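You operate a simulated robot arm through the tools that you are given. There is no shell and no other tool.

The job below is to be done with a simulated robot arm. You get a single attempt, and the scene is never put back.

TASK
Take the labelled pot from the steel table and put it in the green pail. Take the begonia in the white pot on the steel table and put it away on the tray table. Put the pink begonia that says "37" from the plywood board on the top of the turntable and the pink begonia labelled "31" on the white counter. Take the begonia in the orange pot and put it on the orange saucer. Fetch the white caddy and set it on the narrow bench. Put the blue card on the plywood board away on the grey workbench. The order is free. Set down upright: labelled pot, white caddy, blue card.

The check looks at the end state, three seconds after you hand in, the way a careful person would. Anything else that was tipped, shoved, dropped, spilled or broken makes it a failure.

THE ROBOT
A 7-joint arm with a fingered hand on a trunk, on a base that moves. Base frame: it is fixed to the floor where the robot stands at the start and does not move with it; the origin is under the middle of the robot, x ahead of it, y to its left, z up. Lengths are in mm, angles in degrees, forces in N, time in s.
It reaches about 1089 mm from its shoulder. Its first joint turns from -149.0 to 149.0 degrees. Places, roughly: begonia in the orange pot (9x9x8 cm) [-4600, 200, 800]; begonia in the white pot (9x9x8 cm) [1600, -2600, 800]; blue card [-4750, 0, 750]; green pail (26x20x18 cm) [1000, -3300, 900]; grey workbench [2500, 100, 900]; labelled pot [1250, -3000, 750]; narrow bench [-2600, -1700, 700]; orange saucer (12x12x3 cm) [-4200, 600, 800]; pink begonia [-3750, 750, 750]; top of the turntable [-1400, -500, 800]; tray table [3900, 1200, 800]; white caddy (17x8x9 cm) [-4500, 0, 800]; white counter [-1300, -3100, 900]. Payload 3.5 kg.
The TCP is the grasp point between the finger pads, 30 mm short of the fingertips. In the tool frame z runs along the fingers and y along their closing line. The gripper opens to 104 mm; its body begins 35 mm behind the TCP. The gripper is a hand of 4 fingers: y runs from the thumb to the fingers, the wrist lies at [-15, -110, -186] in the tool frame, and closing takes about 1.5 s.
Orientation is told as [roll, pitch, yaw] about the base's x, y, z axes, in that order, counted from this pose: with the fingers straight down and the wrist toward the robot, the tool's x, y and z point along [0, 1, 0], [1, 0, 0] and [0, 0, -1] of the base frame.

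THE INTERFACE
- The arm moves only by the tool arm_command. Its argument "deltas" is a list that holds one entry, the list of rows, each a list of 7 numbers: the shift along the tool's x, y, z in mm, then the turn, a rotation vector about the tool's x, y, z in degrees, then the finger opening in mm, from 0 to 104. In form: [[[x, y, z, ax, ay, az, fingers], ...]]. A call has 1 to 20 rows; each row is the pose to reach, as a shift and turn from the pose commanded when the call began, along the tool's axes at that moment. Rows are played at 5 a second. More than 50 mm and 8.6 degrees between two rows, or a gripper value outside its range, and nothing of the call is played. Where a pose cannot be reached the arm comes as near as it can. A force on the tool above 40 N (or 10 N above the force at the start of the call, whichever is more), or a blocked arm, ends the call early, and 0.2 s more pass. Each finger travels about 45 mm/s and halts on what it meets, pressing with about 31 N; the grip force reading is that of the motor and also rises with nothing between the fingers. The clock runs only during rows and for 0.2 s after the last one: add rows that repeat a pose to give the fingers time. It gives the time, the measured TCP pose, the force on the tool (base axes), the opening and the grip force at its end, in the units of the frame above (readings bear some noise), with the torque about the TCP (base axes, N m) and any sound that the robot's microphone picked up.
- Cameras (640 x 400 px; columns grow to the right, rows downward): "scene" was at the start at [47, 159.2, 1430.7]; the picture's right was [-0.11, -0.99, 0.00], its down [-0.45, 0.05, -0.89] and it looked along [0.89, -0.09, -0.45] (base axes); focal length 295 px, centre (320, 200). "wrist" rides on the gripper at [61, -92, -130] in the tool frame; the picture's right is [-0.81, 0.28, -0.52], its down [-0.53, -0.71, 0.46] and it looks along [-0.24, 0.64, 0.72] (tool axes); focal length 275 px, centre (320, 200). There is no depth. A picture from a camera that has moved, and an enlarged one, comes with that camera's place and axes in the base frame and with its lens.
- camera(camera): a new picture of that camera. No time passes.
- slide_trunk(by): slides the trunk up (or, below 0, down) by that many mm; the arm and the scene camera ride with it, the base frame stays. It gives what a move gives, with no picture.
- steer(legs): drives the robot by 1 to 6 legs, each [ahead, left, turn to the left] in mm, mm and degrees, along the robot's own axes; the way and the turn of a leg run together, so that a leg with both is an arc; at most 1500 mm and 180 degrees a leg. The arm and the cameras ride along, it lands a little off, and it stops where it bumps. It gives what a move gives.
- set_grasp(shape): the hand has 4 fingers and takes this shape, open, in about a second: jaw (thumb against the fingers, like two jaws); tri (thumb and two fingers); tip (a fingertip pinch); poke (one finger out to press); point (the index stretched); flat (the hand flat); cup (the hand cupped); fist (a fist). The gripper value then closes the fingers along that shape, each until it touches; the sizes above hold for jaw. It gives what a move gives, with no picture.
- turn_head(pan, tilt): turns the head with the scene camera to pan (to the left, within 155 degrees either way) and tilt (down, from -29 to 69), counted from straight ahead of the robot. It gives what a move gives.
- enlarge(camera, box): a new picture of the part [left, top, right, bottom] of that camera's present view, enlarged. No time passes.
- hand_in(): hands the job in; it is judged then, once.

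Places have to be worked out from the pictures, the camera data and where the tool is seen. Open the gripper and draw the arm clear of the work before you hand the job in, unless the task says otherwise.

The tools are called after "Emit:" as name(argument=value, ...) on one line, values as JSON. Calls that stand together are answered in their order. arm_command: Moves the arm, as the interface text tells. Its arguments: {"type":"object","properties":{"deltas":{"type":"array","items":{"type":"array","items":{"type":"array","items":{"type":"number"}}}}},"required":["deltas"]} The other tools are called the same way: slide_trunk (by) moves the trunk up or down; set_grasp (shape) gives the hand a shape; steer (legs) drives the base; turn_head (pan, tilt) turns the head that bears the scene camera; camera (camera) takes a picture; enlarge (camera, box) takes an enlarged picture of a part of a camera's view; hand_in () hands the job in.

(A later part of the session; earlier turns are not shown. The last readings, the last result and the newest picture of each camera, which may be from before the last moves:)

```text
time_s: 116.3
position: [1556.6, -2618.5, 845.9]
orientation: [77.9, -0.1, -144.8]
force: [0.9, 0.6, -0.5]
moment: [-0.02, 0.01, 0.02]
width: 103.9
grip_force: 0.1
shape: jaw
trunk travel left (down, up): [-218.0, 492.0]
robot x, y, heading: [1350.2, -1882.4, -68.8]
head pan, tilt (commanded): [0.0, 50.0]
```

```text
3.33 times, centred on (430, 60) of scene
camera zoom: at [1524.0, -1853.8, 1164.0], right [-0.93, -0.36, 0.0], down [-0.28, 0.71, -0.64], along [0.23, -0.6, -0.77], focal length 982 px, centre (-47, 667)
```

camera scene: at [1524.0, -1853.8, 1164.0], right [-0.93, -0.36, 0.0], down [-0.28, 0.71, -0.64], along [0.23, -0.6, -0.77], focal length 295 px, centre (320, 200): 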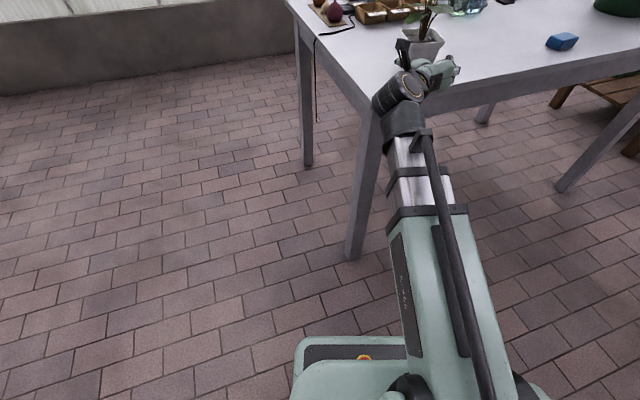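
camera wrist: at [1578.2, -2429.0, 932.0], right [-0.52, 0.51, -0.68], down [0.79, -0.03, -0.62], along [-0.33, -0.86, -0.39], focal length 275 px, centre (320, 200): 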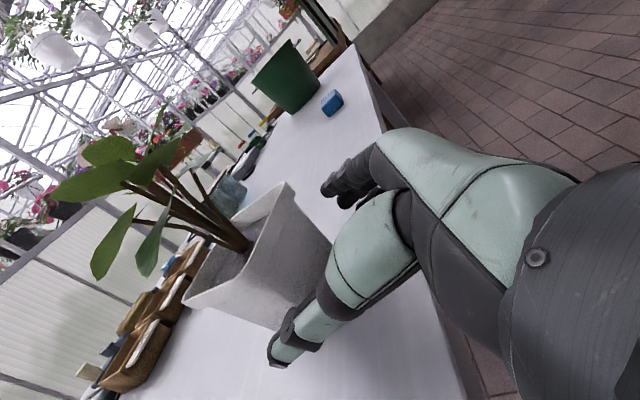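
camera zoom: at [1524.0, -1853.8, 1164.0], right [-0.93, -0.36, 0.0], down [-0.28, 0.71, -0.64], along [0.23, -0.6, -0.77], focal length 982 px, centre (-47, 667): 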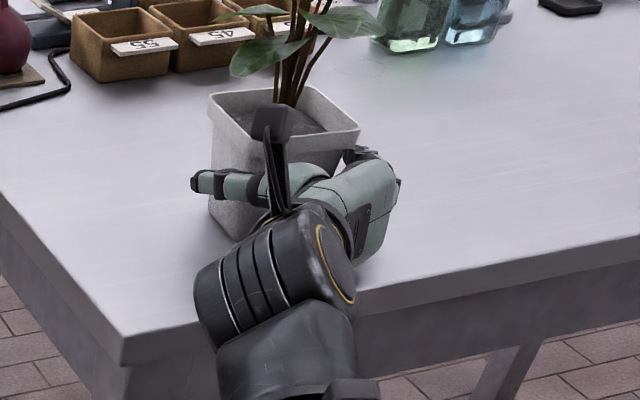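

The pot has not moved, thumb on its left and fingers on its right. I close.

Emit:
arm_command(deltas=[[[0, 0, 0, 0, 0, 0, 96], [0, 0, 0, 0, 0, 0, 88], [0, 0, 0, 0, 0, 0, 80], [0, 0, 0, 0, 0, 0, 72], [0, 0, 0, 0, 0, 0, 64], [0, 0, 0, 0, 0, 0, 56], [0, 0, 0, 0, 0, 0, 50], [0, 0, 0, 0, 0, 0, 50]]])

Emit:
enlarge(camera="wrist", box=[160, 150, 400, 380])

Emit:
enlarge(camera="scene", box=[370, 0, 490, 120])

```text
time_s: 118.1
position: [1556.6, -2617.8, 847.2]
orientation: [77.9, 0.1, -144.8]
force: [0.2, -0.1, 1.1]
moment: [-0.01, 0.05, 0.02]
width: 67.8
grip_force: 31.5
shape: jaw
trunk travel left (down, up): [-218.0, 492.0]
robot x, y, heading: [1356.5, -1884.6, -68.9]
head pan, tilt (commanded): [0.0, 50.0]
```

```text
1.74 times, centred on (280, 265) of wrist
camera zoom: at [1565.1, -2470.7, 932.3], right [-0.61, 0.39, -0.68], down [0.78, 0.14, -0.62], along [-0.15, -0.91, -0.39], focal length 479 px, centre (390, 87)
```

zoom: 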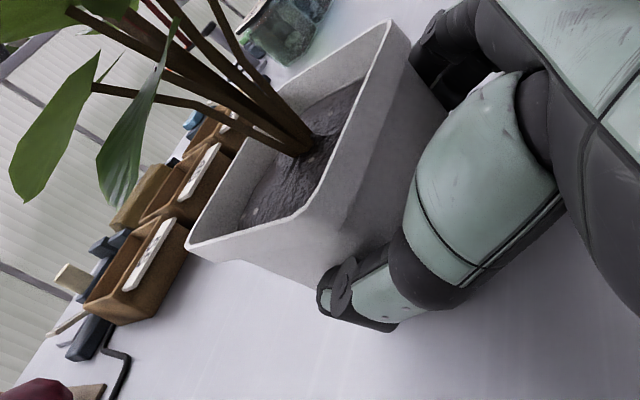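

```text
3.33 times, centred on (430, 60) of scene
camera zoom: at [1524.1, -1853.9, 1164.0], right [-0.93, -0.36, 0.0], down [-0.28, 0.71, -0.64], along [0.23, -0.6, -0.77], focal length 982 px, centre (-47, 667)
```

zoom: 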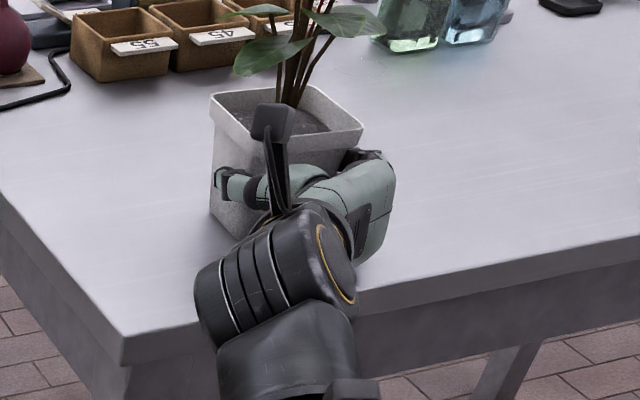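

Gripped at 68 mm without moving the pot. I lift 40 mm and check the hold.

Emit:
arm_command(deltas=[[[9.8, 0, -2.1, 0, 0, 0, 50], [19.6, 0, -4.2, 0, 0, 0, 50], [39, 0, -8.3, 0, 0, 0, 50], [39, 0, -8.3, 0, 0, 0, 50], [39, 0, -8.3, 0, 0, 0, 50]]])

Emit:
camera(camera="wrist")

Emit:
enlarge(camera="scene", box=[370, 0, 490, 120])

```text
time_s: 119.3
position: [1557.0, -2618.3, 886.8]
orientation: [78.0, -0.1, -144.9]
force: [0.4, 0.9, -3.2]
moment: [0.07, 0.05, -0.02]
width: 67.9
grip_force: 30.9
shape: jaw
trunk travel left (down, up): [-218.0, 492.0]
robot x, y, heading: [1353.5, -1886.5, -68.7]
head pan, tilt (commanded): [0.0, 50.0]
```

```text
taken
camera wrist: at [1565.8, -2471.0, 972.7], right [-0.61, 0.39, -0.68], down [0.78, 0.14, -0.62], along [-0.15, -0.91, -0.39], focal length 275 px, centre (320, 200)
```

wrist: 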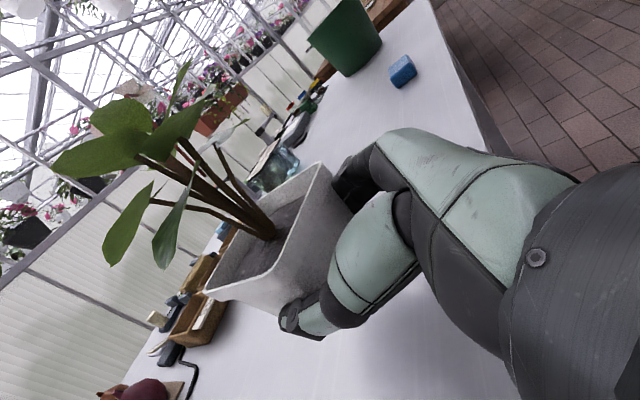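

```text
3.33 times, centred on (430, 60) of scene
camera zoom: at [1524.1, -1854.0, 1164.0], right [-0.93, -0.36, 0.0], down [-0.28, 0.71, -0.64], along [0.23, -0.6, -0.77], focal length 982 px, centre (-47, 667)
```

zoom: 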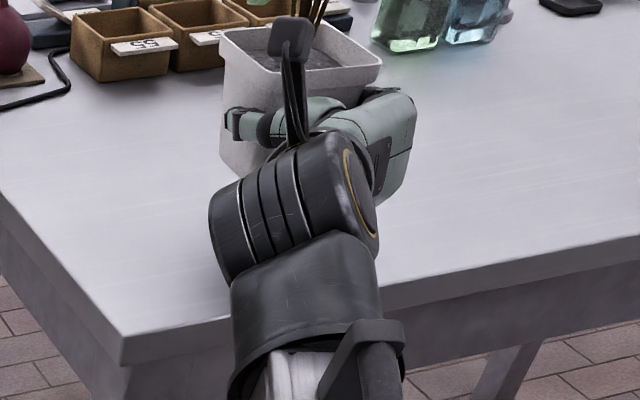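

Held firmly (≈0.35 kg). I raise the trunk by 250 and retract the arm 110 mm for carrying.

Emit:
slide_trunk(by=250)

Emit:
arm_command(deltas=[[[-6, 0, -27, 0, 0, 0, 50], [-12, 0, -54, 0, 0, 0, 50], [-18, 0, -81, 0, 0, 0, 50], [-23, 0, -108, 0, 0, 0, 50], [-23, 0, -108, 0, 0, 0, 50]]])

Emit:
camera(camera="scene")

```text
time_s: 121.9
position: [1557.5, -2617.5, 1136.3]
orientation: [77.9, 0.0, -144.9]
force: [-0.8, 0.2, -2.1]
moment: [0.02, 0.07, 0.0]
width: 67.8
grip_force: 31.4
shape: jaw
trunk travel left (down, up): [-468.0, 242.0]
robot x, y, heading: [1354.9, -1884.0, -68.9]
head pan, tilt (commanded): [0.0, 50.0]
```

```text
time_s: 123.1
position: [1492.7, -2528.4, 1137.7]
orientation: [77.9, 0.2, -144.9]
force: [-0.8, -0.4, -2.8]
moment: [0.1, 0.05, -0.01]
width: 67.7
grip_force: 30.9
shape: jaw
trunk travel left (down, up): [-468.0, 242.0]
robot x, y, heading: [1354.3, -1886.6, -69.0]
head pan, tilt (commanded): [0.0, 50.0]
```

```text
taken
camera scene: at [1524.0, -1853.9, 1414.0], right [-0.93, -0.36, 0.0], down [-0.28, 0.71, -0.64], along [0.23, -0.6, -0.77], focal length 295 px, centre (320, 200)
```

scene: 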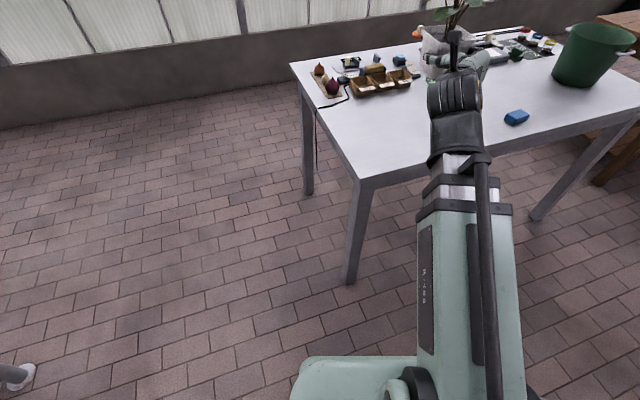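

Everything else on the table is undisturbed. I turn back to the room axis, strafe left to the gap's centre line and check position.

Emit:
steer(legs=[[0, 0, 19.7], [0, 777, 0]])

Emit:
turn_head(pan=-150, tilt=25)

Emit:
camera(camera="scene")

Emit:
turn_head(pan=130, tilt=25)

Emit:
camera(camera="scene")

```text
time_s: 128.4
position: [2301.5, -1929.5, 1135.4]
orientation: [78.0, 0.1, -125.1]
force: [-0.7, 0.1, -3.1]
moment: [0.04, 0.06, -0.01]
width: 67.6
grip_force: 30.3
shape: jaw
trunk travel left (down, up): [-468.0, 242.0]
robot x, y, heading: [1949.6, -1369.1, -49.3]
head pan, tilt (commanded): [0.0, 50.0]
```

```text
time_s: 130.8
position: [2301.4, -1928.1, 1135.8]
orientation: [77.9, 0.0, -125.2]
force: [0.3, 0.3, -3.2]
moment: [0.06, 0.1, 0.01]
width: 67.8
grip_force: 30.8
shape: jaw
trunk travel left (down, up): [-468.0, 242.0]
robot x, y, heading: [1953.1, -1373.0, -48.9]
head pan, tilt (commanded): [-150.0, 25.0]
```

```text
taken
camera scene: at [1964.6, -1195.7, 1451.5], right [0.33, 0.94, 0.0], down [0.4, -0.14, -0.91], along [-0.86, 0.3, -0.42], focal length 295 px, centre (320, 200)
```

scene: 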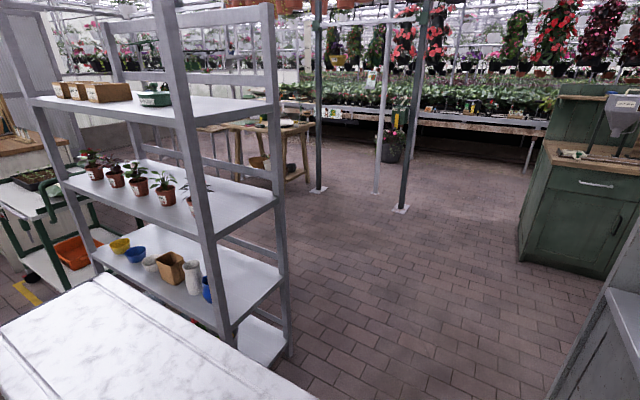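

```text
time_s: 134.6
position: [2300.5, -1928.5, 1135.6]
orientation: [77.9, -0.1, -125.3]
force: [-0.3, 0.7, -2.5]
moment: [0.05, 0.1, -0.02]
width: 67.7
grip_force: 31.1
shape: jaw
trunk travel left (down, up): [-468.0, 242.0]
robot x, y, heading: [1948.8, -1372.2, -49.2]
head pan, tilt (commanded): [130.0, 25.0]
```

```text
taken
camera scene: at [2066.3, -1134.9, 1451.5], right [0.99, -0.16, 0.0], down [-0.07, -0.42, -0.91], along [0.14, 0.89, -0.42], focal length 295 px, centre (320, 200)
```

scene: 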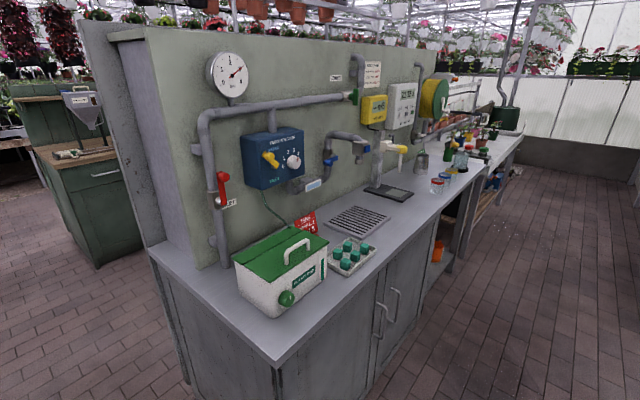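

Robot is centred at u≈581. I back out through the gap into the central aisle (2100 mm).

Emit:
steer(legs=[[-1050, 0, 0], [-1050, 0, 0]])

Emit:
turn_head(pan=75, tilt=20)

Emit:
camera(camera="scene")

Emit:
turn_head(pan=0, tilt=25)

Emit:
camera(camera="scene")

```text
time_s: 145.2
position: [889.9, -328.0, 1135.7]
orientation: [77.9, -0.1, -125.0]
force: [0.5, 0.9, -3.6]
moment: [0.07, 0.07, -0.03]
width: 67.6
grip_force: 30.7
shape: jaw
trunk travel left (down, up): [-468.0, 242.0]
robot x, y, heading: [539.5, 228.1, -48.7]
head pan, tilt (commanded): [130.0, 25.0]
```

```text
time_s: 146.4
position: [889.5, -326.5, 1135.8]
orientation: [77.8, 0.0, -125.0]
force: [0.4, -0.7, -3.3]
moment: [0.06, 0.07, 0.02]
width: 67.7
grip_force: 31.1
shape: jaw
trunk travel left (down, up): [-468.0, 242.0]
robot x, y, heading: [540.8, 232.5, -48.6]
head pan, tilt (commanded): [75.0, 20.0]
```

```text
taken
camera scene: at [721.4, 415.6, 1459.6], right [0.44, -0.9, 0.0], down [-0.31, -0.15, -0.94], along [0.84, 0.41, -0.34], focal length 295 px, centre (320, 200)
```

scene: 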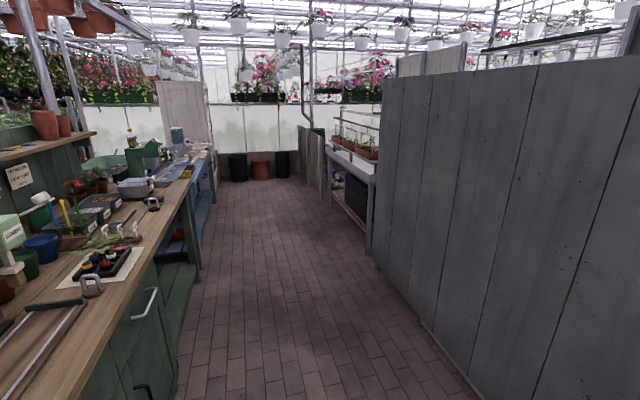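

```text
time_s: 147.9
position: [890.0, -326.8, 1135.2]
orientation: [77.8, -0.1, -125.0]
force: [0.9, 0.4, -2.6]
moment: [0.02, 0.06, -0.02]
width: 68.0
grip_force: 31.0
shape: jaw
trunk travel left (down, up): [-468.0, 242.0]
robot x, y, heading: [539.8, 228.9, -49.0]
head pan, tilt (commanded): [0.0, 25.0]
```

```text
taken
camera scene: at [698.4, 305.2, 1451.5], right [-0.75, -0.66, 0.0], down [-0.28, 0.32, -0.91], along [0.6, -0.68, -0.42], focal length 295 px, centre (320, 200)
```

scene: 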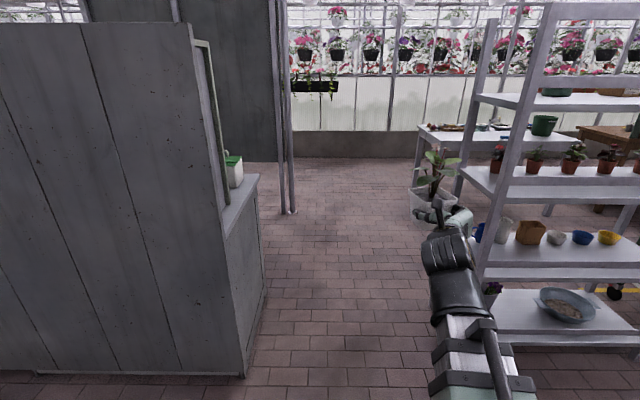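

Robot sits at u≈558, v≈−179; the swing radius (~760) clears the workbench corner (1170 away). I turn left 90°, shift 200 right, and drive along the aisle.

Emit:
steer(legs=[[0, 0, 90], [0, -200, 0], [1300, 0, 0]])

Emit:
turn_head(pan=-20, tilt=20)

Emit:
camera(camera="scene")

```text
time_s: 159.4
position: [2163.6, 1333.6, 1136.6]
orientation: [78.0, 0.0, -32.6]
force: [-0.1, -0.4, -1.7]
moment: [-0.03, 0.08, 0.0]
width: 67.4
grip_force: 30.8
shape: jaw
trunk travel left (down, up): [-468.0, 242.0]
robot x, y, heading: [1622.0, 958.6, 43.8]
head pan, tilt (commanded): [0.0, 25.0]
```

```text
time_s: 160.3
position: [2162.7, 1333.6, 1135.8]
orientation: [77.8, 0.1, -32.7]
force: [-0.2, -1.1, -3.1]
moment: [-0.07, 0.01, 0.0]
width: 67.2
grip_force: 31.2
shape: jaw
trunk travel left (down, up): [-468.0, 242.0]
robot x, y, heading: [1621.8, 965.0, 43.5]
head pan, tilt (commanded): [-20.0, 20.0]
```

```text
taken
camera scene: at [1557.3, 1088.6, 1459.5], right [0.4, -0.92, 0.0], down [-0.31, -0.14, -0.94], along [0.86, 0.37, -0.34], focal length 295 px, centre (320, 200)
```

scene: 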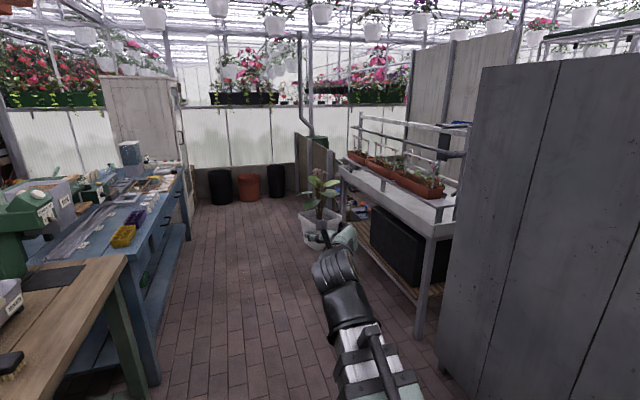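

The tray table with terracotta troughs is ahead on the right. I enlarge to see the free surface on it.

Emit:
enlarge(camera="scene", box=[320, 110, 480, 250])

```text
2.86 times, centred on (400, 180) of scene
camera zoom: at [1557.3, 1088.6, 1459.5], right [0.4, -0.92, 0.0], down [-0.31, -0.14, -0.94], along [0.86, 0.37, -0.34], focal length 842 px, centre (91, 257)
```

zoom: 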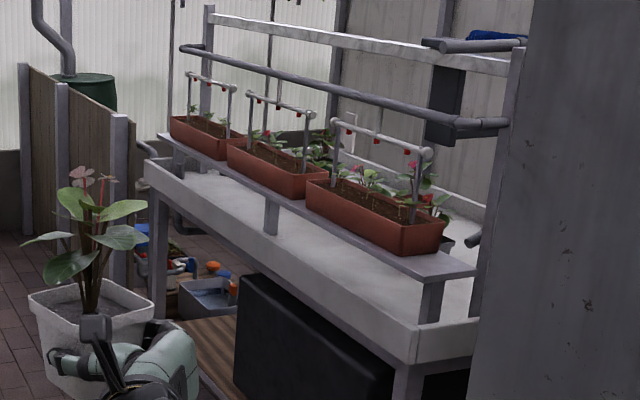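

The tray table has a rimmed top with a raised plank of troughs along it. I straighten the heading and drive 1300 mm further to look at it squarely.

Emit:
steer(legs=[[0, 0, -2.8], [1300, 0, 0]])

Emit:
turn_head(pan=-60, tilt=30)

Emit:
camera(camera="scene")

Emit:
turn_head(pan=-100, tilt=30)

Emit:
camera(camera="scene")

```text
time_s: 167.2
position: [3187.8, 2117.5, 1135.7]
orientation: [77.9, 0.2, -37.3]
force: [-1.1, 0.0, -3.9]
moment: [-0.07, 0.05, 0.03]
width: 67.5
grip_force: 30.8
shape: jaw
trunk travel left (down, up): [-468.0, 242.0]
robot x, y, heading: [2612.7, 1790.0, 38.6]
head pan, tilt (commanded): [-20.0, 20.0]
```

```text
time_s: 168.3
position: [3189.1, 2117.1, 1136.2]
orientation: [77.9, 0.1, -37.3]
force: [-0.8, -0.3, -2.6]
moment: [-0.04, 0.05, 0.03]
width: 67.6
grip_force: 30.8
shape: jaw
trunk travel left (down, up): [-468.0, 242.0]
robot x, y, heading: [2617.8, 1789.2, 38.7]
head pan, tilt (commanded): [-60.0, 30.0]
```

```text
taken
camera scene: at [2561.7, 1859.2, 1443.5], right [-0.36, -0.93, 0.0], down [-0.47, 0.18, -0.87], along [0.81, -0.31, -0.5], focal length 295 px, centre (320, 200)
```

scene: 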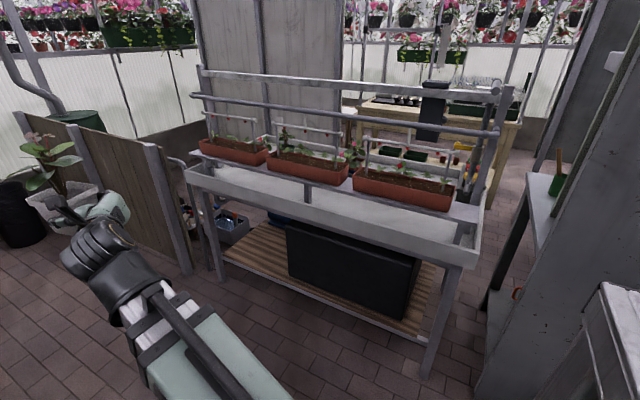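

```text
time_s: 169.3
position: [3189.0, 2118.8, 1135.7]
orientation: [77.9, 0.2, -37.3]
force: [-0.9, 0.8, -2.4]
moment: [-0.09, 0.06, 0.0]
width: 67.4
grip_force: 31.0
shape: jaw
trunk travel left (down, up): [-468.0, 242.0]
robot x, y, heading: [2618.2, 1790.0, 38.8]
head pan, tilt (commanded): [-100.0, 30.0]
```

```text
taken
camera scene: at [2521.0, 1812.6, 1443.5], right [-0.88, -0.48, 0.0], down [-0.24, 0.44, -0.87], along [0.42, -0.76, -0.5], focal length 295 px, centre (320, 200)
```

scene: 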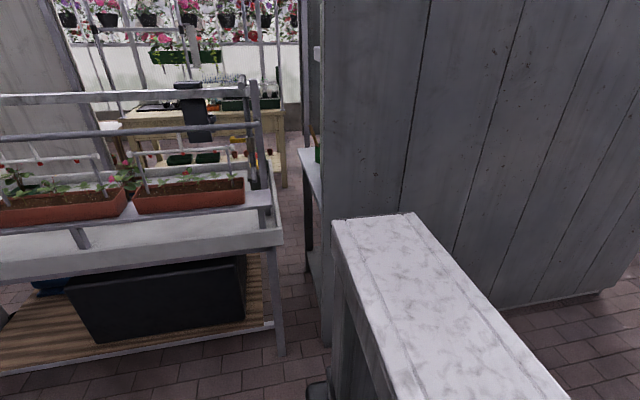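

The grey trough table (front legs at about (3134,1093) and (4140,1960)) matches the tray table's listed place. I move up 480 mm and turn right to face it.

Emit:
steer(legs=[[480, 0, 2], [0, 0, -90]])

Emit:
turn_head(pan=0, tilt=35)

Emit:
camera(camera="scene")

Emit:
camera(camera="wrist")

```text
time_s: 176.0
position: [3338.6, 1539.2, 1135.3]
orientation: [77.9, 0.1, -124.7]
force: [-0.3, 0.2, -2.9]
moment: [0.05, 0.08, 0.04]
width: 67.5
grip_force: 30.7
shape: jaw
trunk travel left (down, up): [-468.0, 242.0]
robot x, y, heading: [2985.3, 2096.5, -48.5]
head pan, tilt (commanded): [-100.0, 30.0]
```

```text
time_s: 177.8
position: [3340.0, 1539.1, 1135.0]
orientation: [77.9, 0.2, -124.8]
force: [-0.9, -0.9, -3.3]
moment: [0.07, 0.09, -0.01]
width: 67.3
grip_force: 30.6
shape: jaw
trunk travel left (down, up): [-468.0, 242.0]
robot x, y, heading: [2982.1, 2097.3, -48.5]
head pan, tilt (commanded): [0.0, 35.0]
```

```text
taken
camera scene: at [3141.3, 2173.6, 1435.7], right [-0.75, -0.66, 0.0], down [-0.38, 0.43, -0.82], along [0.54, -0.61, -0.57], focal length 295 px, centre (320, 200)
```

scene: 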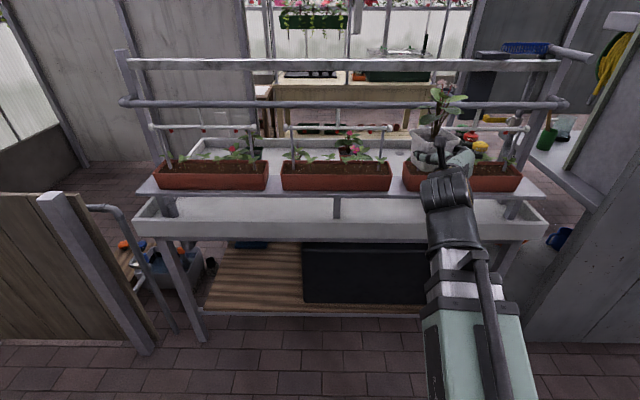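

```text
taken
camera wrist: at [3296.2, 1680.0, 1222.1], right [-0.71, 0.16, -0.68], down [0.68, 0.4, -0.62], along [0.17, -0.9, -0.39], focal length 275 px, centre (320, 200)
```

wrist: 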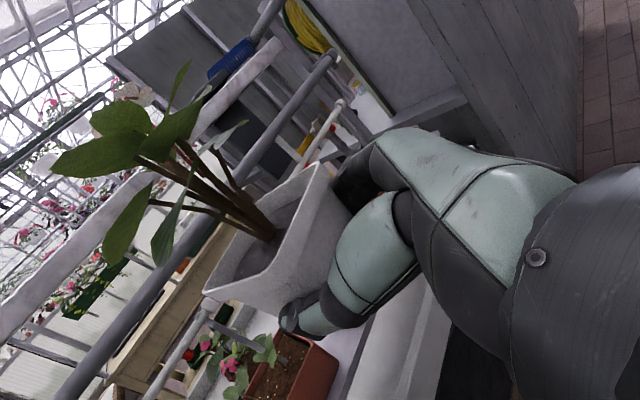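

I'm square to the tray table now. I enlarge to see the tray floor, plank and posts.

Emit:
enlarge(camera="scene", box=[120, 120, 340, 260])

Emit:
enlarge(camera="scene", box=[330, 120, 560, 260])

```text
2.86 times, centred on (230, 190) of scene
camera zoom: at [3141.3, 2173.6, 1435.7], right [-0.75, -0.66, 0.0], down [-0.38, 0.43, -0.82], along [0.54, -0.61, -0.57], focal length 842 px, centre (577, 229)
```

zoom: 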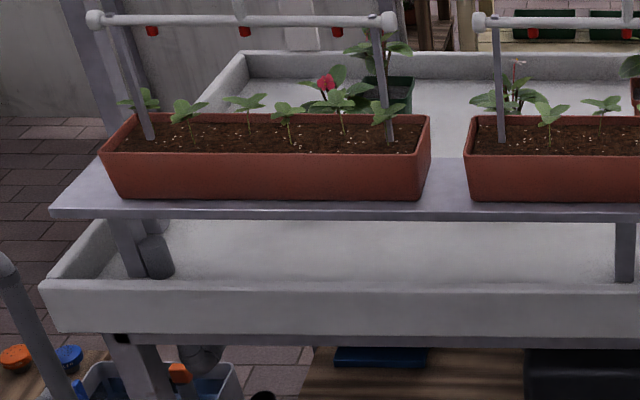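

```text
2.78 times, centred on (445, 190) of scene
camera zoom: at [3141.3, 2173.6, 1435.7], right [-0.75, -0.66, 0.0], down [-0.38, 0.43, -0.82], along [0.54, -0.61, -0.57], focal length 820 px, centre (-28, 228)
```

zoom: 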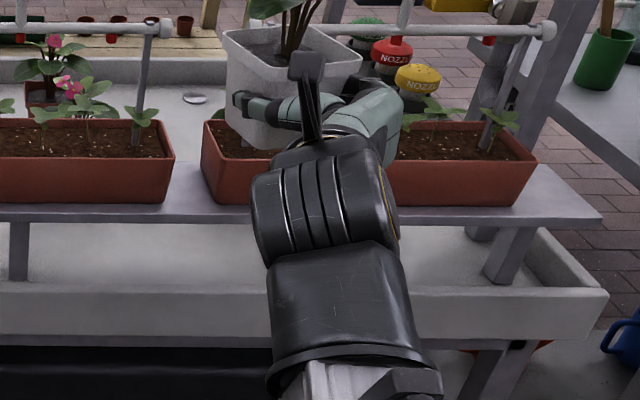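

The front of this table is blocked: a plank with troughs and rails at z≈1140–1270 runs along it, and the tray floor (z≈730, rim ≈793) is only open behind it. I'll go round to its back side through the corridor in front of the grey workbench; first turn and drive back along the aisle.

Emit:
steer(legs=[[0, 0, -90.7], [1500, 0, 0]])

Emit:
turn_head(pan=0, tilt=20)

Emit:
camera(camera="scene")

```text
time_s: 189.1
position: [1306.7, 697.4, 1136.1]
orientation: [77.9, 0.2, 146.6]
force: [-0.2, 0.0, -1.8]
moment: [0.08, -0.04, -0.01]
width: 67.5
grip_force: 31.1
shape: jaw
trunk travel left (down, up): [-468.0, 242.0]
robot x, y, heading: [1853.1, 1062.3, -137.4]
head pan, tilt (commanded): [0.0, 35.0]
```

```text
time_s: 189.9
position: [1306.9, 696.6, 1135.5]
orientation: [78.0, 0.1, 146.6]
force: [0.2, -0.3, -2.6]
moment: [0.07, -0.04, 0.0]
width: 67.2
grip_force: 31.1
shape: jaw
trunk travel left (down, up): [-468.0, 242.0]
robot x, y, heading: [1855.5, 1063.0, -137.5]
head pan, tilt (commanded): [0.0, 20.0]
```

```text
taken
camera scene: at [1935.4, 905.6, 1459.5], right [-0.68, 0.74, 0.0], down [0.25, 0.23, -0.94], along [-0.69, -0.64, -0.34], focal length 295 px, centre (320, 200)
```

scene: 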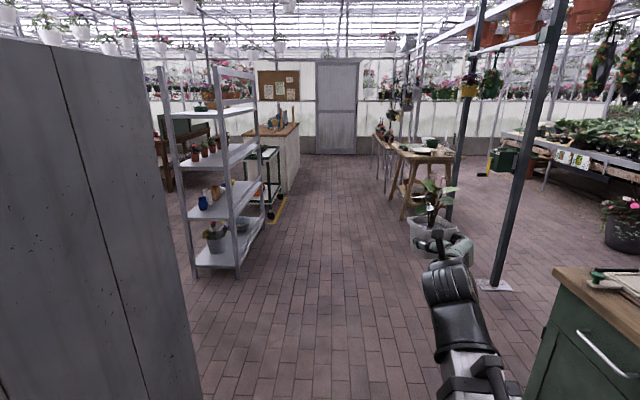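

Path ahead is clear. I correct the heading, drive 1540 mm, then turn left to face the shelf/workbench gap.

Emit:
steer(legs=[[0, 0, -1.7], [1500, 0, 0], [60, 0, 0], [0, 0, 90]])

Emit:
camera(camera="scene")

```text
time_s: 202.0
position: [1037.7, -508.7, 1135.7]
orientation: [77.9, 0.1, -125.0]
force: [-0.3, -0.5, -3.9]
moment: [0.04, 0.09, 0.0]
width: 67.1
grip_force: 30.8
shape: jaw
trunk travel left (down, up): [-468.0, 242.0]
robot x, y, heading: [685.5, 46.8, -48.9]
head pan, tilt (commanded): [0.0, 20.0]
```

```text
taken
camera scene: at [846.5, 122.9, 1459.6], right [-0.75, -0.66, 0.0], down [-0.22, 0.26, -0.94], along [0.62, -0.71, -0.34], focal length 295 px, centre (320, 200)
```

scene: 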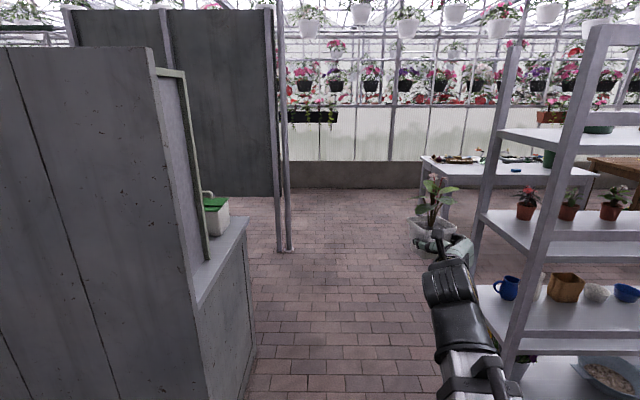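

Aligned with the gap. I drive 1990 mm ahead, then turn left to look down the corridor in front of the workbench.

Emit:
steer(legs=[[1000, 0, 0], [990, 0, 0], [0, 0, 90]])

Emit:
turn_head(pan=0, tilt=22)

Emit:
camera(camera="scene")

```text
time_s: 215.9
position: [2564.7, -1107.6, 1135.9]
orientation: [77.9, 0.1, -33.6]
force: [-1.2, 0.2, -2.4]
moment: [-0.09, 0.04, 0.04]
width: 66.4
grip_force: 31.1
shape: jaw
trunk travel left (down, up): [-468.0, 242.0]
robot x, y, heading: [2017.7, -1470.8, 42.3]
head pan, tilt (commanded): [0.0, 20.0]
```

```text
time_s: 216.5
position: [2565.2, -1106.2, 1136.0]
orientation: [77.8, 0.1, -33.6]
force: [-0.4, 0.7, -2.1]
moment: [-0.06, 0.04, -0.03]
width: 66.4
grip_force: 30.8
shape: jaw
trunk travel left (down, up): [-468.0, 242.0]
robot x, y, heading: [2016.6, -1473.3, 42.5]
head pan, tilt (commanded): [0.0, 22.0]
```

```text
taken
camera scene: at [1938.0, -1316.2, 1456.3], right [0.68, -0.74, 0.0], down [-0.28, -0.25, -0.93], along [0.68, 0.63, -0.37], focal length 295 px, centre (320, 200)
```

scene: 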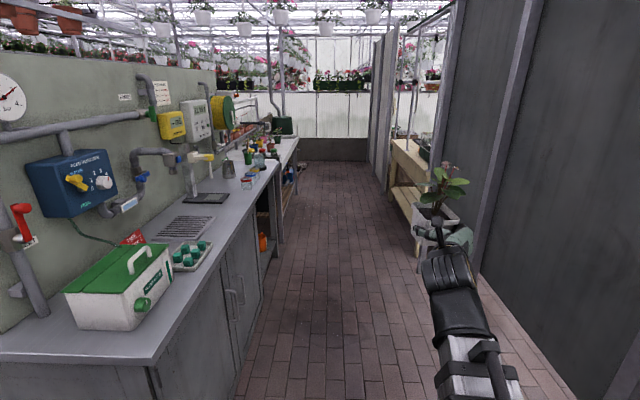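

The corridor is clear. I correct the heading and drive 1500 + 1450 mm along it.

Emit:
steer(legs=[[0, 0, -1.6], [1500, 0, 0]])

Emit:
camera(camera="scene")

Emit:
camera(camera="wrist")

```text
time_s: 224.3
position: [3721.8, -158.4, 1135.9]
orientation: [77.9, 0.1, -36.1]
force: [-1.3, 0.2, -2.7]
moment: [-0.07, 0.05, 0.01]
width: 66.5
grip_force: 31.0
shape: jaw
trunk travel left (down, up): [-468.0, 242.0]
robot x, y, heading: [3157.2, -497.7, 40.0]
head pan, tilt (commanded): [0.0, 22.0]
```

```text
taken
camera scene: at [3086.2, -339.1, 1456.3], right [0.64, -0.77, 0.0], down [-0.29, -0.24, -0.93], along [0.71, 0.6, -0.37], focal length 295 px, centre (320, 200)
```

scene: 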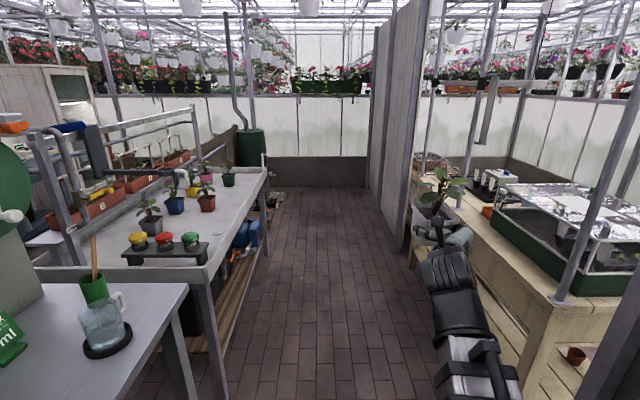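

```text
taken
camera wrist: at [3579.6, -196.5, 1222.1], right [-0.18, -0.71, -0.68], down [-0.38, 0.69, -0.62], along [0.91, 0.15, -0.39], focal length 275 px, centre (320, 200)
```

wrist: 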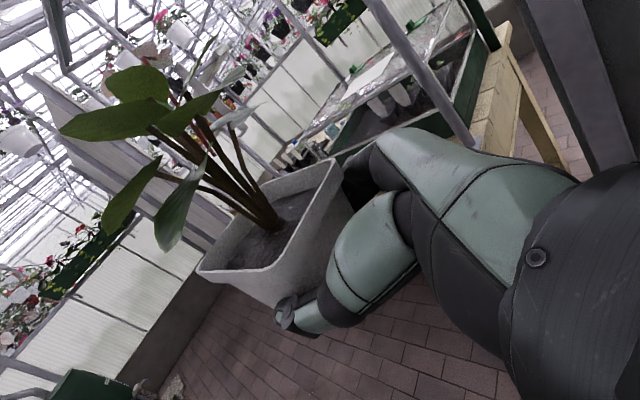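

The back side of the tray table is open, with several small pots on it. I enlarge to see free space and its rim.

Emit:
enlarge(camera="scene", box=[30, 100, 290, 300])

```text
2.00 times, centred on (160, 200) of scene
camera zoom: at [3086.2, -339.1, 1456.3], right [0.64, -0.77, 0.0], down [-0.29, -0.24, -0.93], along [0.71, 0.6, -0.37], focal length 589 px, centre (640, 200)
```

zoom: 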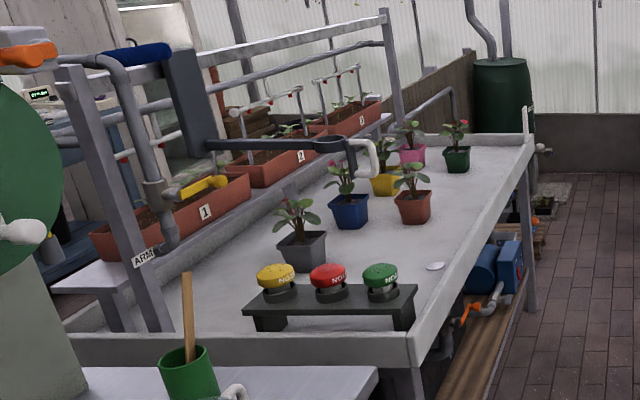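

The tray floor has a free spot near its back edge (about u≈3950, v≈−1690) between the red-brown and green pots. But with the present 12° grasp my wrist would hit the ~60 mm rim, so I need to regrasp with a steeper hand; I look for a free surface nearby.

Emit:
turn_head(pan=-45, tilt=35)

Emit:
camera(camera="scene")

Emit:
turn_head(pan=70, tilt=35)

Emit:
camera(camera="scene")

Emit:
turn_head(pan=130, tilt=30)

Emit:
camera(camera="scene")

```text
time_s: 225.4
position: [3721.9, -158.8, 1136.2]
orientation: [77.9, 0.1, -36.1]
force: [-0.1, 0.6, -2.1]
moment: [-0.08, 0.1, 0.0]
width: 66.5
grip_force: 31.5
shape: jaw
trunk travel left (down, up): [-468.0, 242.0]
robot x, y, heading: [3156.4, -499.4, 40.2]
head pan, tilt (commanded): [-45.0, 35.0]
```

```text
taken
camera scene: at [3102.9, -406.3, 1435.7], right [-0.09, -1.0, 0.0], down [-0.57, 0.05, -0.82], along [0.82, -0.07, -0.57], focal length 295 px, centre (320, 200)
```

scene: 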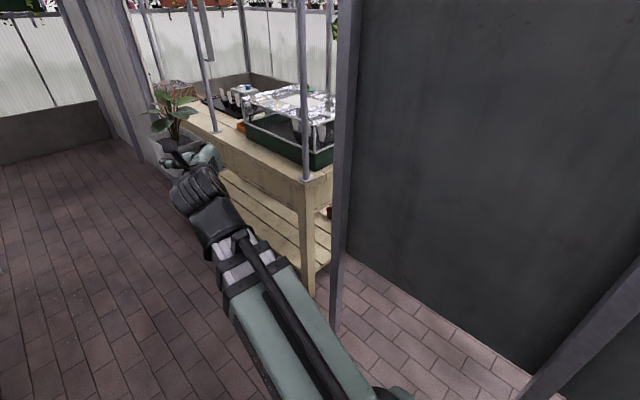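

```text
time_s: 227.4
position: [3721.1, -157.9, 1135.5]
orientation: [77.8, 0.2, -36.1]
force: [-0.6, 0.4, -3.0]
moment: [-0.07, 0.05, 0.0]
width: 66.2
grip_force: 31.0
shape: jaw
trunk travel left (down, up): [-468.0, 242.0]
robot x, y, heading: [3160.0, -497.7, 39.9]
head pan, tilt (commanded): [70.0, 35.0]
```

```text
taken
camera scene: at [2985.0, -316.1, 1435.7], right [0.94, 0.34, 0.0], down [0.2, -0.54, -0.82], along [-0.28, 0.77, -0.57], focal length 295 px, centre (320, 200)
```

scene: 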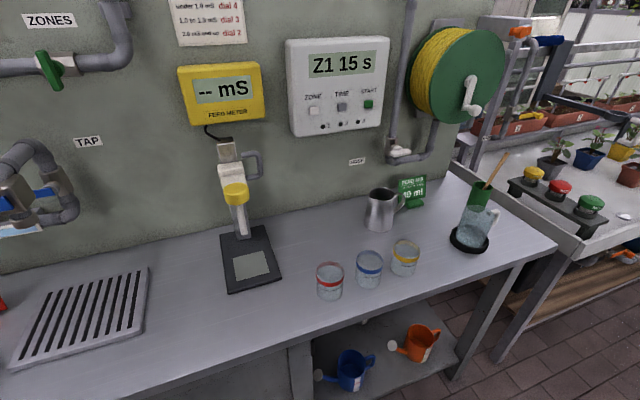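

```text
time_s: 228.7
position: [3722.3, -159.1, 1135.5]
orientation: [77.9, 0.2, -36.1]
force: [0.5, -0.6, -3.7]
moment: [-0.09, 0.04, 0.0]
width: 66.7
grip_force: 31.1
shape: jaw
trunk travel left (down, up): [-468.0, 242.0]
robot x, y, heading: [3151.1, -501.0, 39.9]
head pan, tilt (commanded): [130.0, 30.0]
```

```text
taken
camera scene: at [2926.1, -383.1, 1443.5], right [0.17, 0.98, 0.0], down [0.49, -0.09, -0.87], along [-0.85, 0.15, -0.5], focal length 295 px, centre (320, 200)
```

scene: 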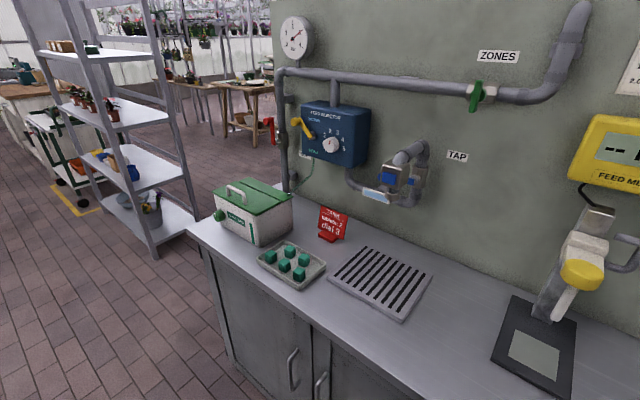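

The grey workbench beside me has a free area between the drain grate and the scale (around u≈1935, v≈−1810, z≈900). I reverse 225 mm, turn left to face the bench and back off slightly to set the pot down there for a regrasp.

Emit:
steer(legs=[[-225, 0, 0], [0, 0, 90.8], [-60, 0, 0]])

Emit:
turn_head(pan=0, tilt=45)

Emit:
camera(camera="scene")

Emit:
camera(camera="wrist")

```text
time_s: 234.8
position: [2680.4, -128.7, 1136.5]
orientation: [77.9, 0.2, 54.6]
force: [0.3, -0.9, -2.9]
moment: [-0.07, -0.08, -0.03]
width: 66.5
grip_force: 31.2
shape: jaw
trunk travel left (down, up): [-468.0, 242.0]
robot x, y, heading: [3031.2, -687.6, 130.5]
head pan, tilt (commanded): [130.0, 30.0]
```

```text
time_s: 236.9
position: [2679.9, -127.6, 1135.3]
orientation: [77.8, 0.1, 54.7]
force: [0.2, 0.5, -1.9]
moment: [-0.04, -0.07, 0.0]
width: 66.4
grip_force: 30.3
shape: jaw
trunk travel left (down, up): [-468.0, 242.0]
robot x, y, heading: [3026.5, -690.3, 130.4]
head pan, tilt (commanded): [0.0, 45.0]
```

```text
taken
camera scene: at [2874.7, -771.7, 1420.9], right [0.76, 0.65, 0.0], down [0.46, -0.54, -0.71], along [-0.46, 0.54, -0.71], focal length 295 px, centre (320, 200)
```

scene: 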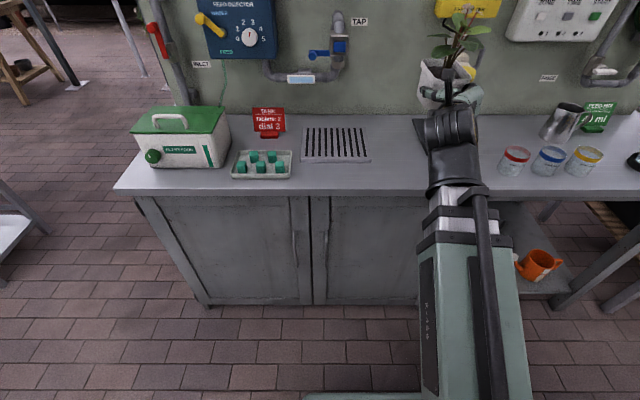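

```text
taken
camera wrist: at [2719.1, -268.6, 1222.0], right [0.71, -0.17, -0.68], down [-0.69, -0.39, -0.62], along [-0.16, 0.91, -0.39], focal length 275 px, centre (320, 200)
```

wrist: 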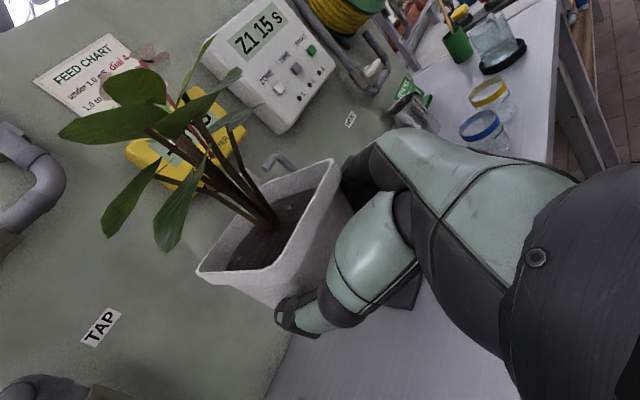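

The pot is right above the free spot (u≈1938, v≈−1818). I lower the trunk by 165 and look.

Emit:
slide_trunk(by=-165)

Emit:
camera(camera="scene")

Emit:
camera(camera="wrist")

```text
time_s: 238.8
position: [2679.5, -128.5, 970.3]
orientation: [77.9, 0.1, 54.6]
force: [0.7, 0.6, -2.1]
moment: [-0.03, -0.08, 0.02]
width: 66.3
grip_force: 31.2
shape: jaw
trunk travel left (down, up): [-303.0, 407.0]
robot x, y, heading: [3030.1, -690.2, 130.7]
head pan, tilt (commanded): [0.0, 45.0]
```

```text
taken
camera scene: at [2874.8, -771.7, 1255.9], right [0.76, 0.65, 0.0], down [0.46, -0.54, -0.71], along [-0.46, 0.54, -0.71], focal length 295 px, centre (320, 200)
```

scene: 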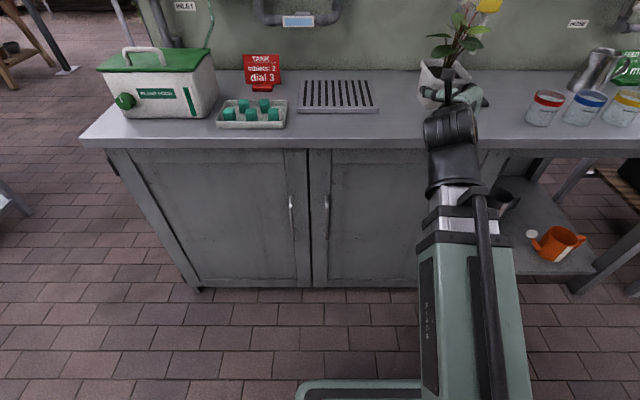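

```text
taken
camera wrist: at [2719.1, -268.6, 1057.1], right [0.71, -0.17, -0.68], down [-0.69, -0.39, -0.62], along [-0.16, 0.91, -0.39], focal length 275 px, centre (320, 200)
```

wrist: 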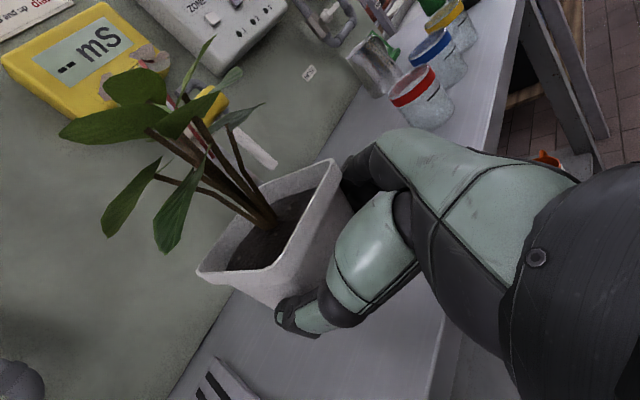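

I enlarge around the pot to verify that the scale plate isn't beneath it.

Emit:
enlarge(camera="scene", box=[360, 20, 540, 150])

Emit:
enlarge(camera="wrist", box=[180, 120, 420, 400])

```text
3.08 times, centred on (450, 85) of scene
camera zoom: at [2874.8, -771.7, 1255.9], right [0.76, 0.65, 0.0], down [0.46, -0.54, -0.71], along [-0.46, 0.54, -0.71], focal length 907 px, centre (-80, 554)
```

zoom: 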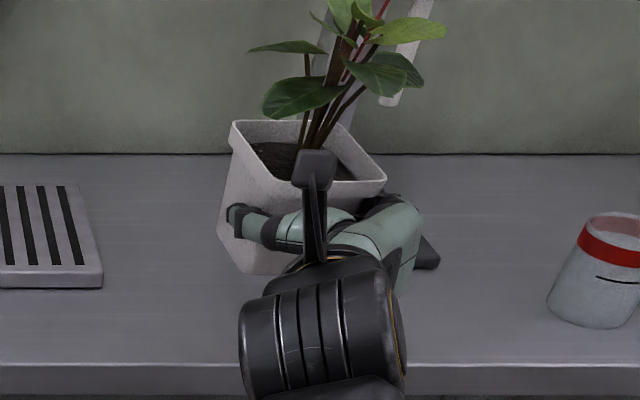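

```text
1.43 times, centred on (300, 260) of wrist
camera zoom: at [2719.1, -268.6, 1057.1], right [0.71, -0.17, -0.68], down [-0.69, -0.39, -0.62], along [-0.16, 0.91, -0.39], focal length 393 px, centre (349, 114)
```

zoom: 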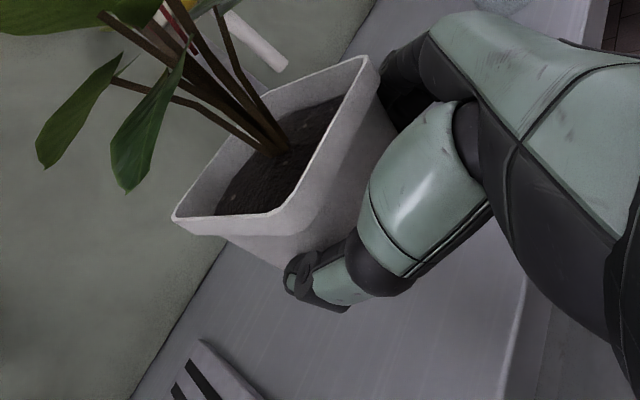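

The scale's plate lies behind/right of the pot; its landing spot is free. I descend in 3 mm steps, letting the force limit stop me at contact.

Emit:
arm_command(deltas=[[[-2.9, 0, 0.6, 0, 0, 0, 50], [-5.9, 0, 1.2, 0, 0, 0, 50], [-8.8, 0, 1.9, 0, 0, 0, 50], [-11.7, 0, 2.5, 0, 0, 0, 50], [-14.7, 0, 3.1, 0, 0, 0, 50], [-17.6, 0, 3.7, 0, 0, 0, 50], [-20.5, 0, 4.4, 0, 0, 0, 50], [-23.5, 0, 5, 0, 0, 0, 50], [-26.4, 0, 5.6, 0, 0, 0, 50], [-29.3, 0, 6.2, 0, 0, 0, 50]]])

```text
time_s: 241.0
position: [2679.2, -128.4, 941.3]
orientation: [77.9, 0.1, 54.7]
force: [-0.2, -0.1, -2.4]
moment: [-0.05, -0.03, -0.02]
width: 66.5
grip_force: 31.0
shape: jaw
trunk travel left (down, up): [-303.0, 407.0]
robot x, y, heading: [3025.1, -687.4, 130.8]
head pan, tilt (commanded): [0.0, 45.0]
```

No contact yet at TCP 941. I continue down.

Emit:
arm_command(deltas=[[[-2.9, 0, 0.6, 0, 0, 0, 50], [-5.9, 0, 1.2, 0, 0, 0, 50], [-8.8, 0, 1.9, 0, 0, 0, 50], [-11.7, 0, 2.5, 0, 0, 0, 50], [-14.7, 0, 3.1, 0, 0, 0, 50], [-17.6, 0, 3.7, 0, 0, 0, 50]]])

Emit:
enlarge(camera="scene", box=[360, 20, 540, 150])

```text
time_s: 242.4
position: [2679.6, -126.8, 921.3]
orientation: [77.9, 0.1, 54.6]
force: [0.6, 0.1, -3.7]
moment: [-0.06, -0.07, -0.04]
width: 66.5
grip_force: 30.7
shape: jaw
trunk travel left (down, up): [-303.0, 407.0]
robot x, y, heading: [3023.8, -690.9, 130.6]
head pan, tilt (commanded): [0.0, 45.0]
```

```text
3.08 times, centred on (450, 85) of scene
camera zoom: at [2874.8, -771.7, 1255.9], right [0.76, 0.65, 0.0], down [0.46, -0.54, -0.71], along [-0.46, 0.54, -0.71], focal length 907 px, centre (-80, 554)
```

zoom: 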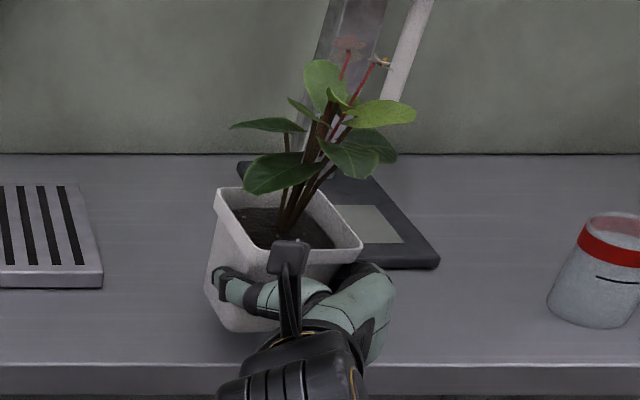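

The pot hovers in front of the scale with ~30 mm to the bench edge. I continue down in 2 mm steps until contact.

Emit:
arm_command(deltas=[[[-2, 0, 0.4, 0, 0, 0, 50], [-3.9, 0, 0.8, 0, 0, 0, 50], [-5.9, 0, 1.2, 0, 0, 0, 50], [-7.8, 0, 1.7, 0, 0, 0, 50], [-9.8, 0, 2.1, 0, 0, 0, 50], [-11.7, 0, 2.5, 0, 0, 0, 50], [-13.7, 0, 2.9, 0, 0, 0, 50], [-15.6, 0, 3.3, 0, 0, 0, 50]]])

Emit:
enlarge(camera="scene", box=[360, 20, 540, 150])

```text
time_s: 244.2
position: [2678.4, -127.3, 906.1]
orientation: [77.9, 0.2, 54.7]
force: [0.4, 0.0, -3.4]
moment: [-0.07, -0.1, -0.03]
width: 66.2
grip_force: 30.9
shape: jaw
trunk travel left (down, up): [-303.0, 407.0]
robot x, y, heading: [3029.4, -687.1, 130.8]
head pan, tilt (commanded): [0.0, 45.0]
```

```text
3.08 times, centred on (450, 85) of scene
camera zoom: at [2874.8, -771.8, 1255.9], right [0.76, 0.65, 0.0], down [0.46, -0.54, -0.71], along [-0.46, 0.54, -0.71], focal length 907 px, centre (-80, 554)
```

zoom: 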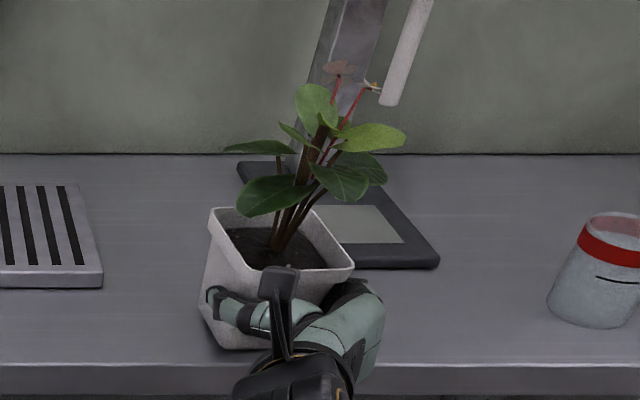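

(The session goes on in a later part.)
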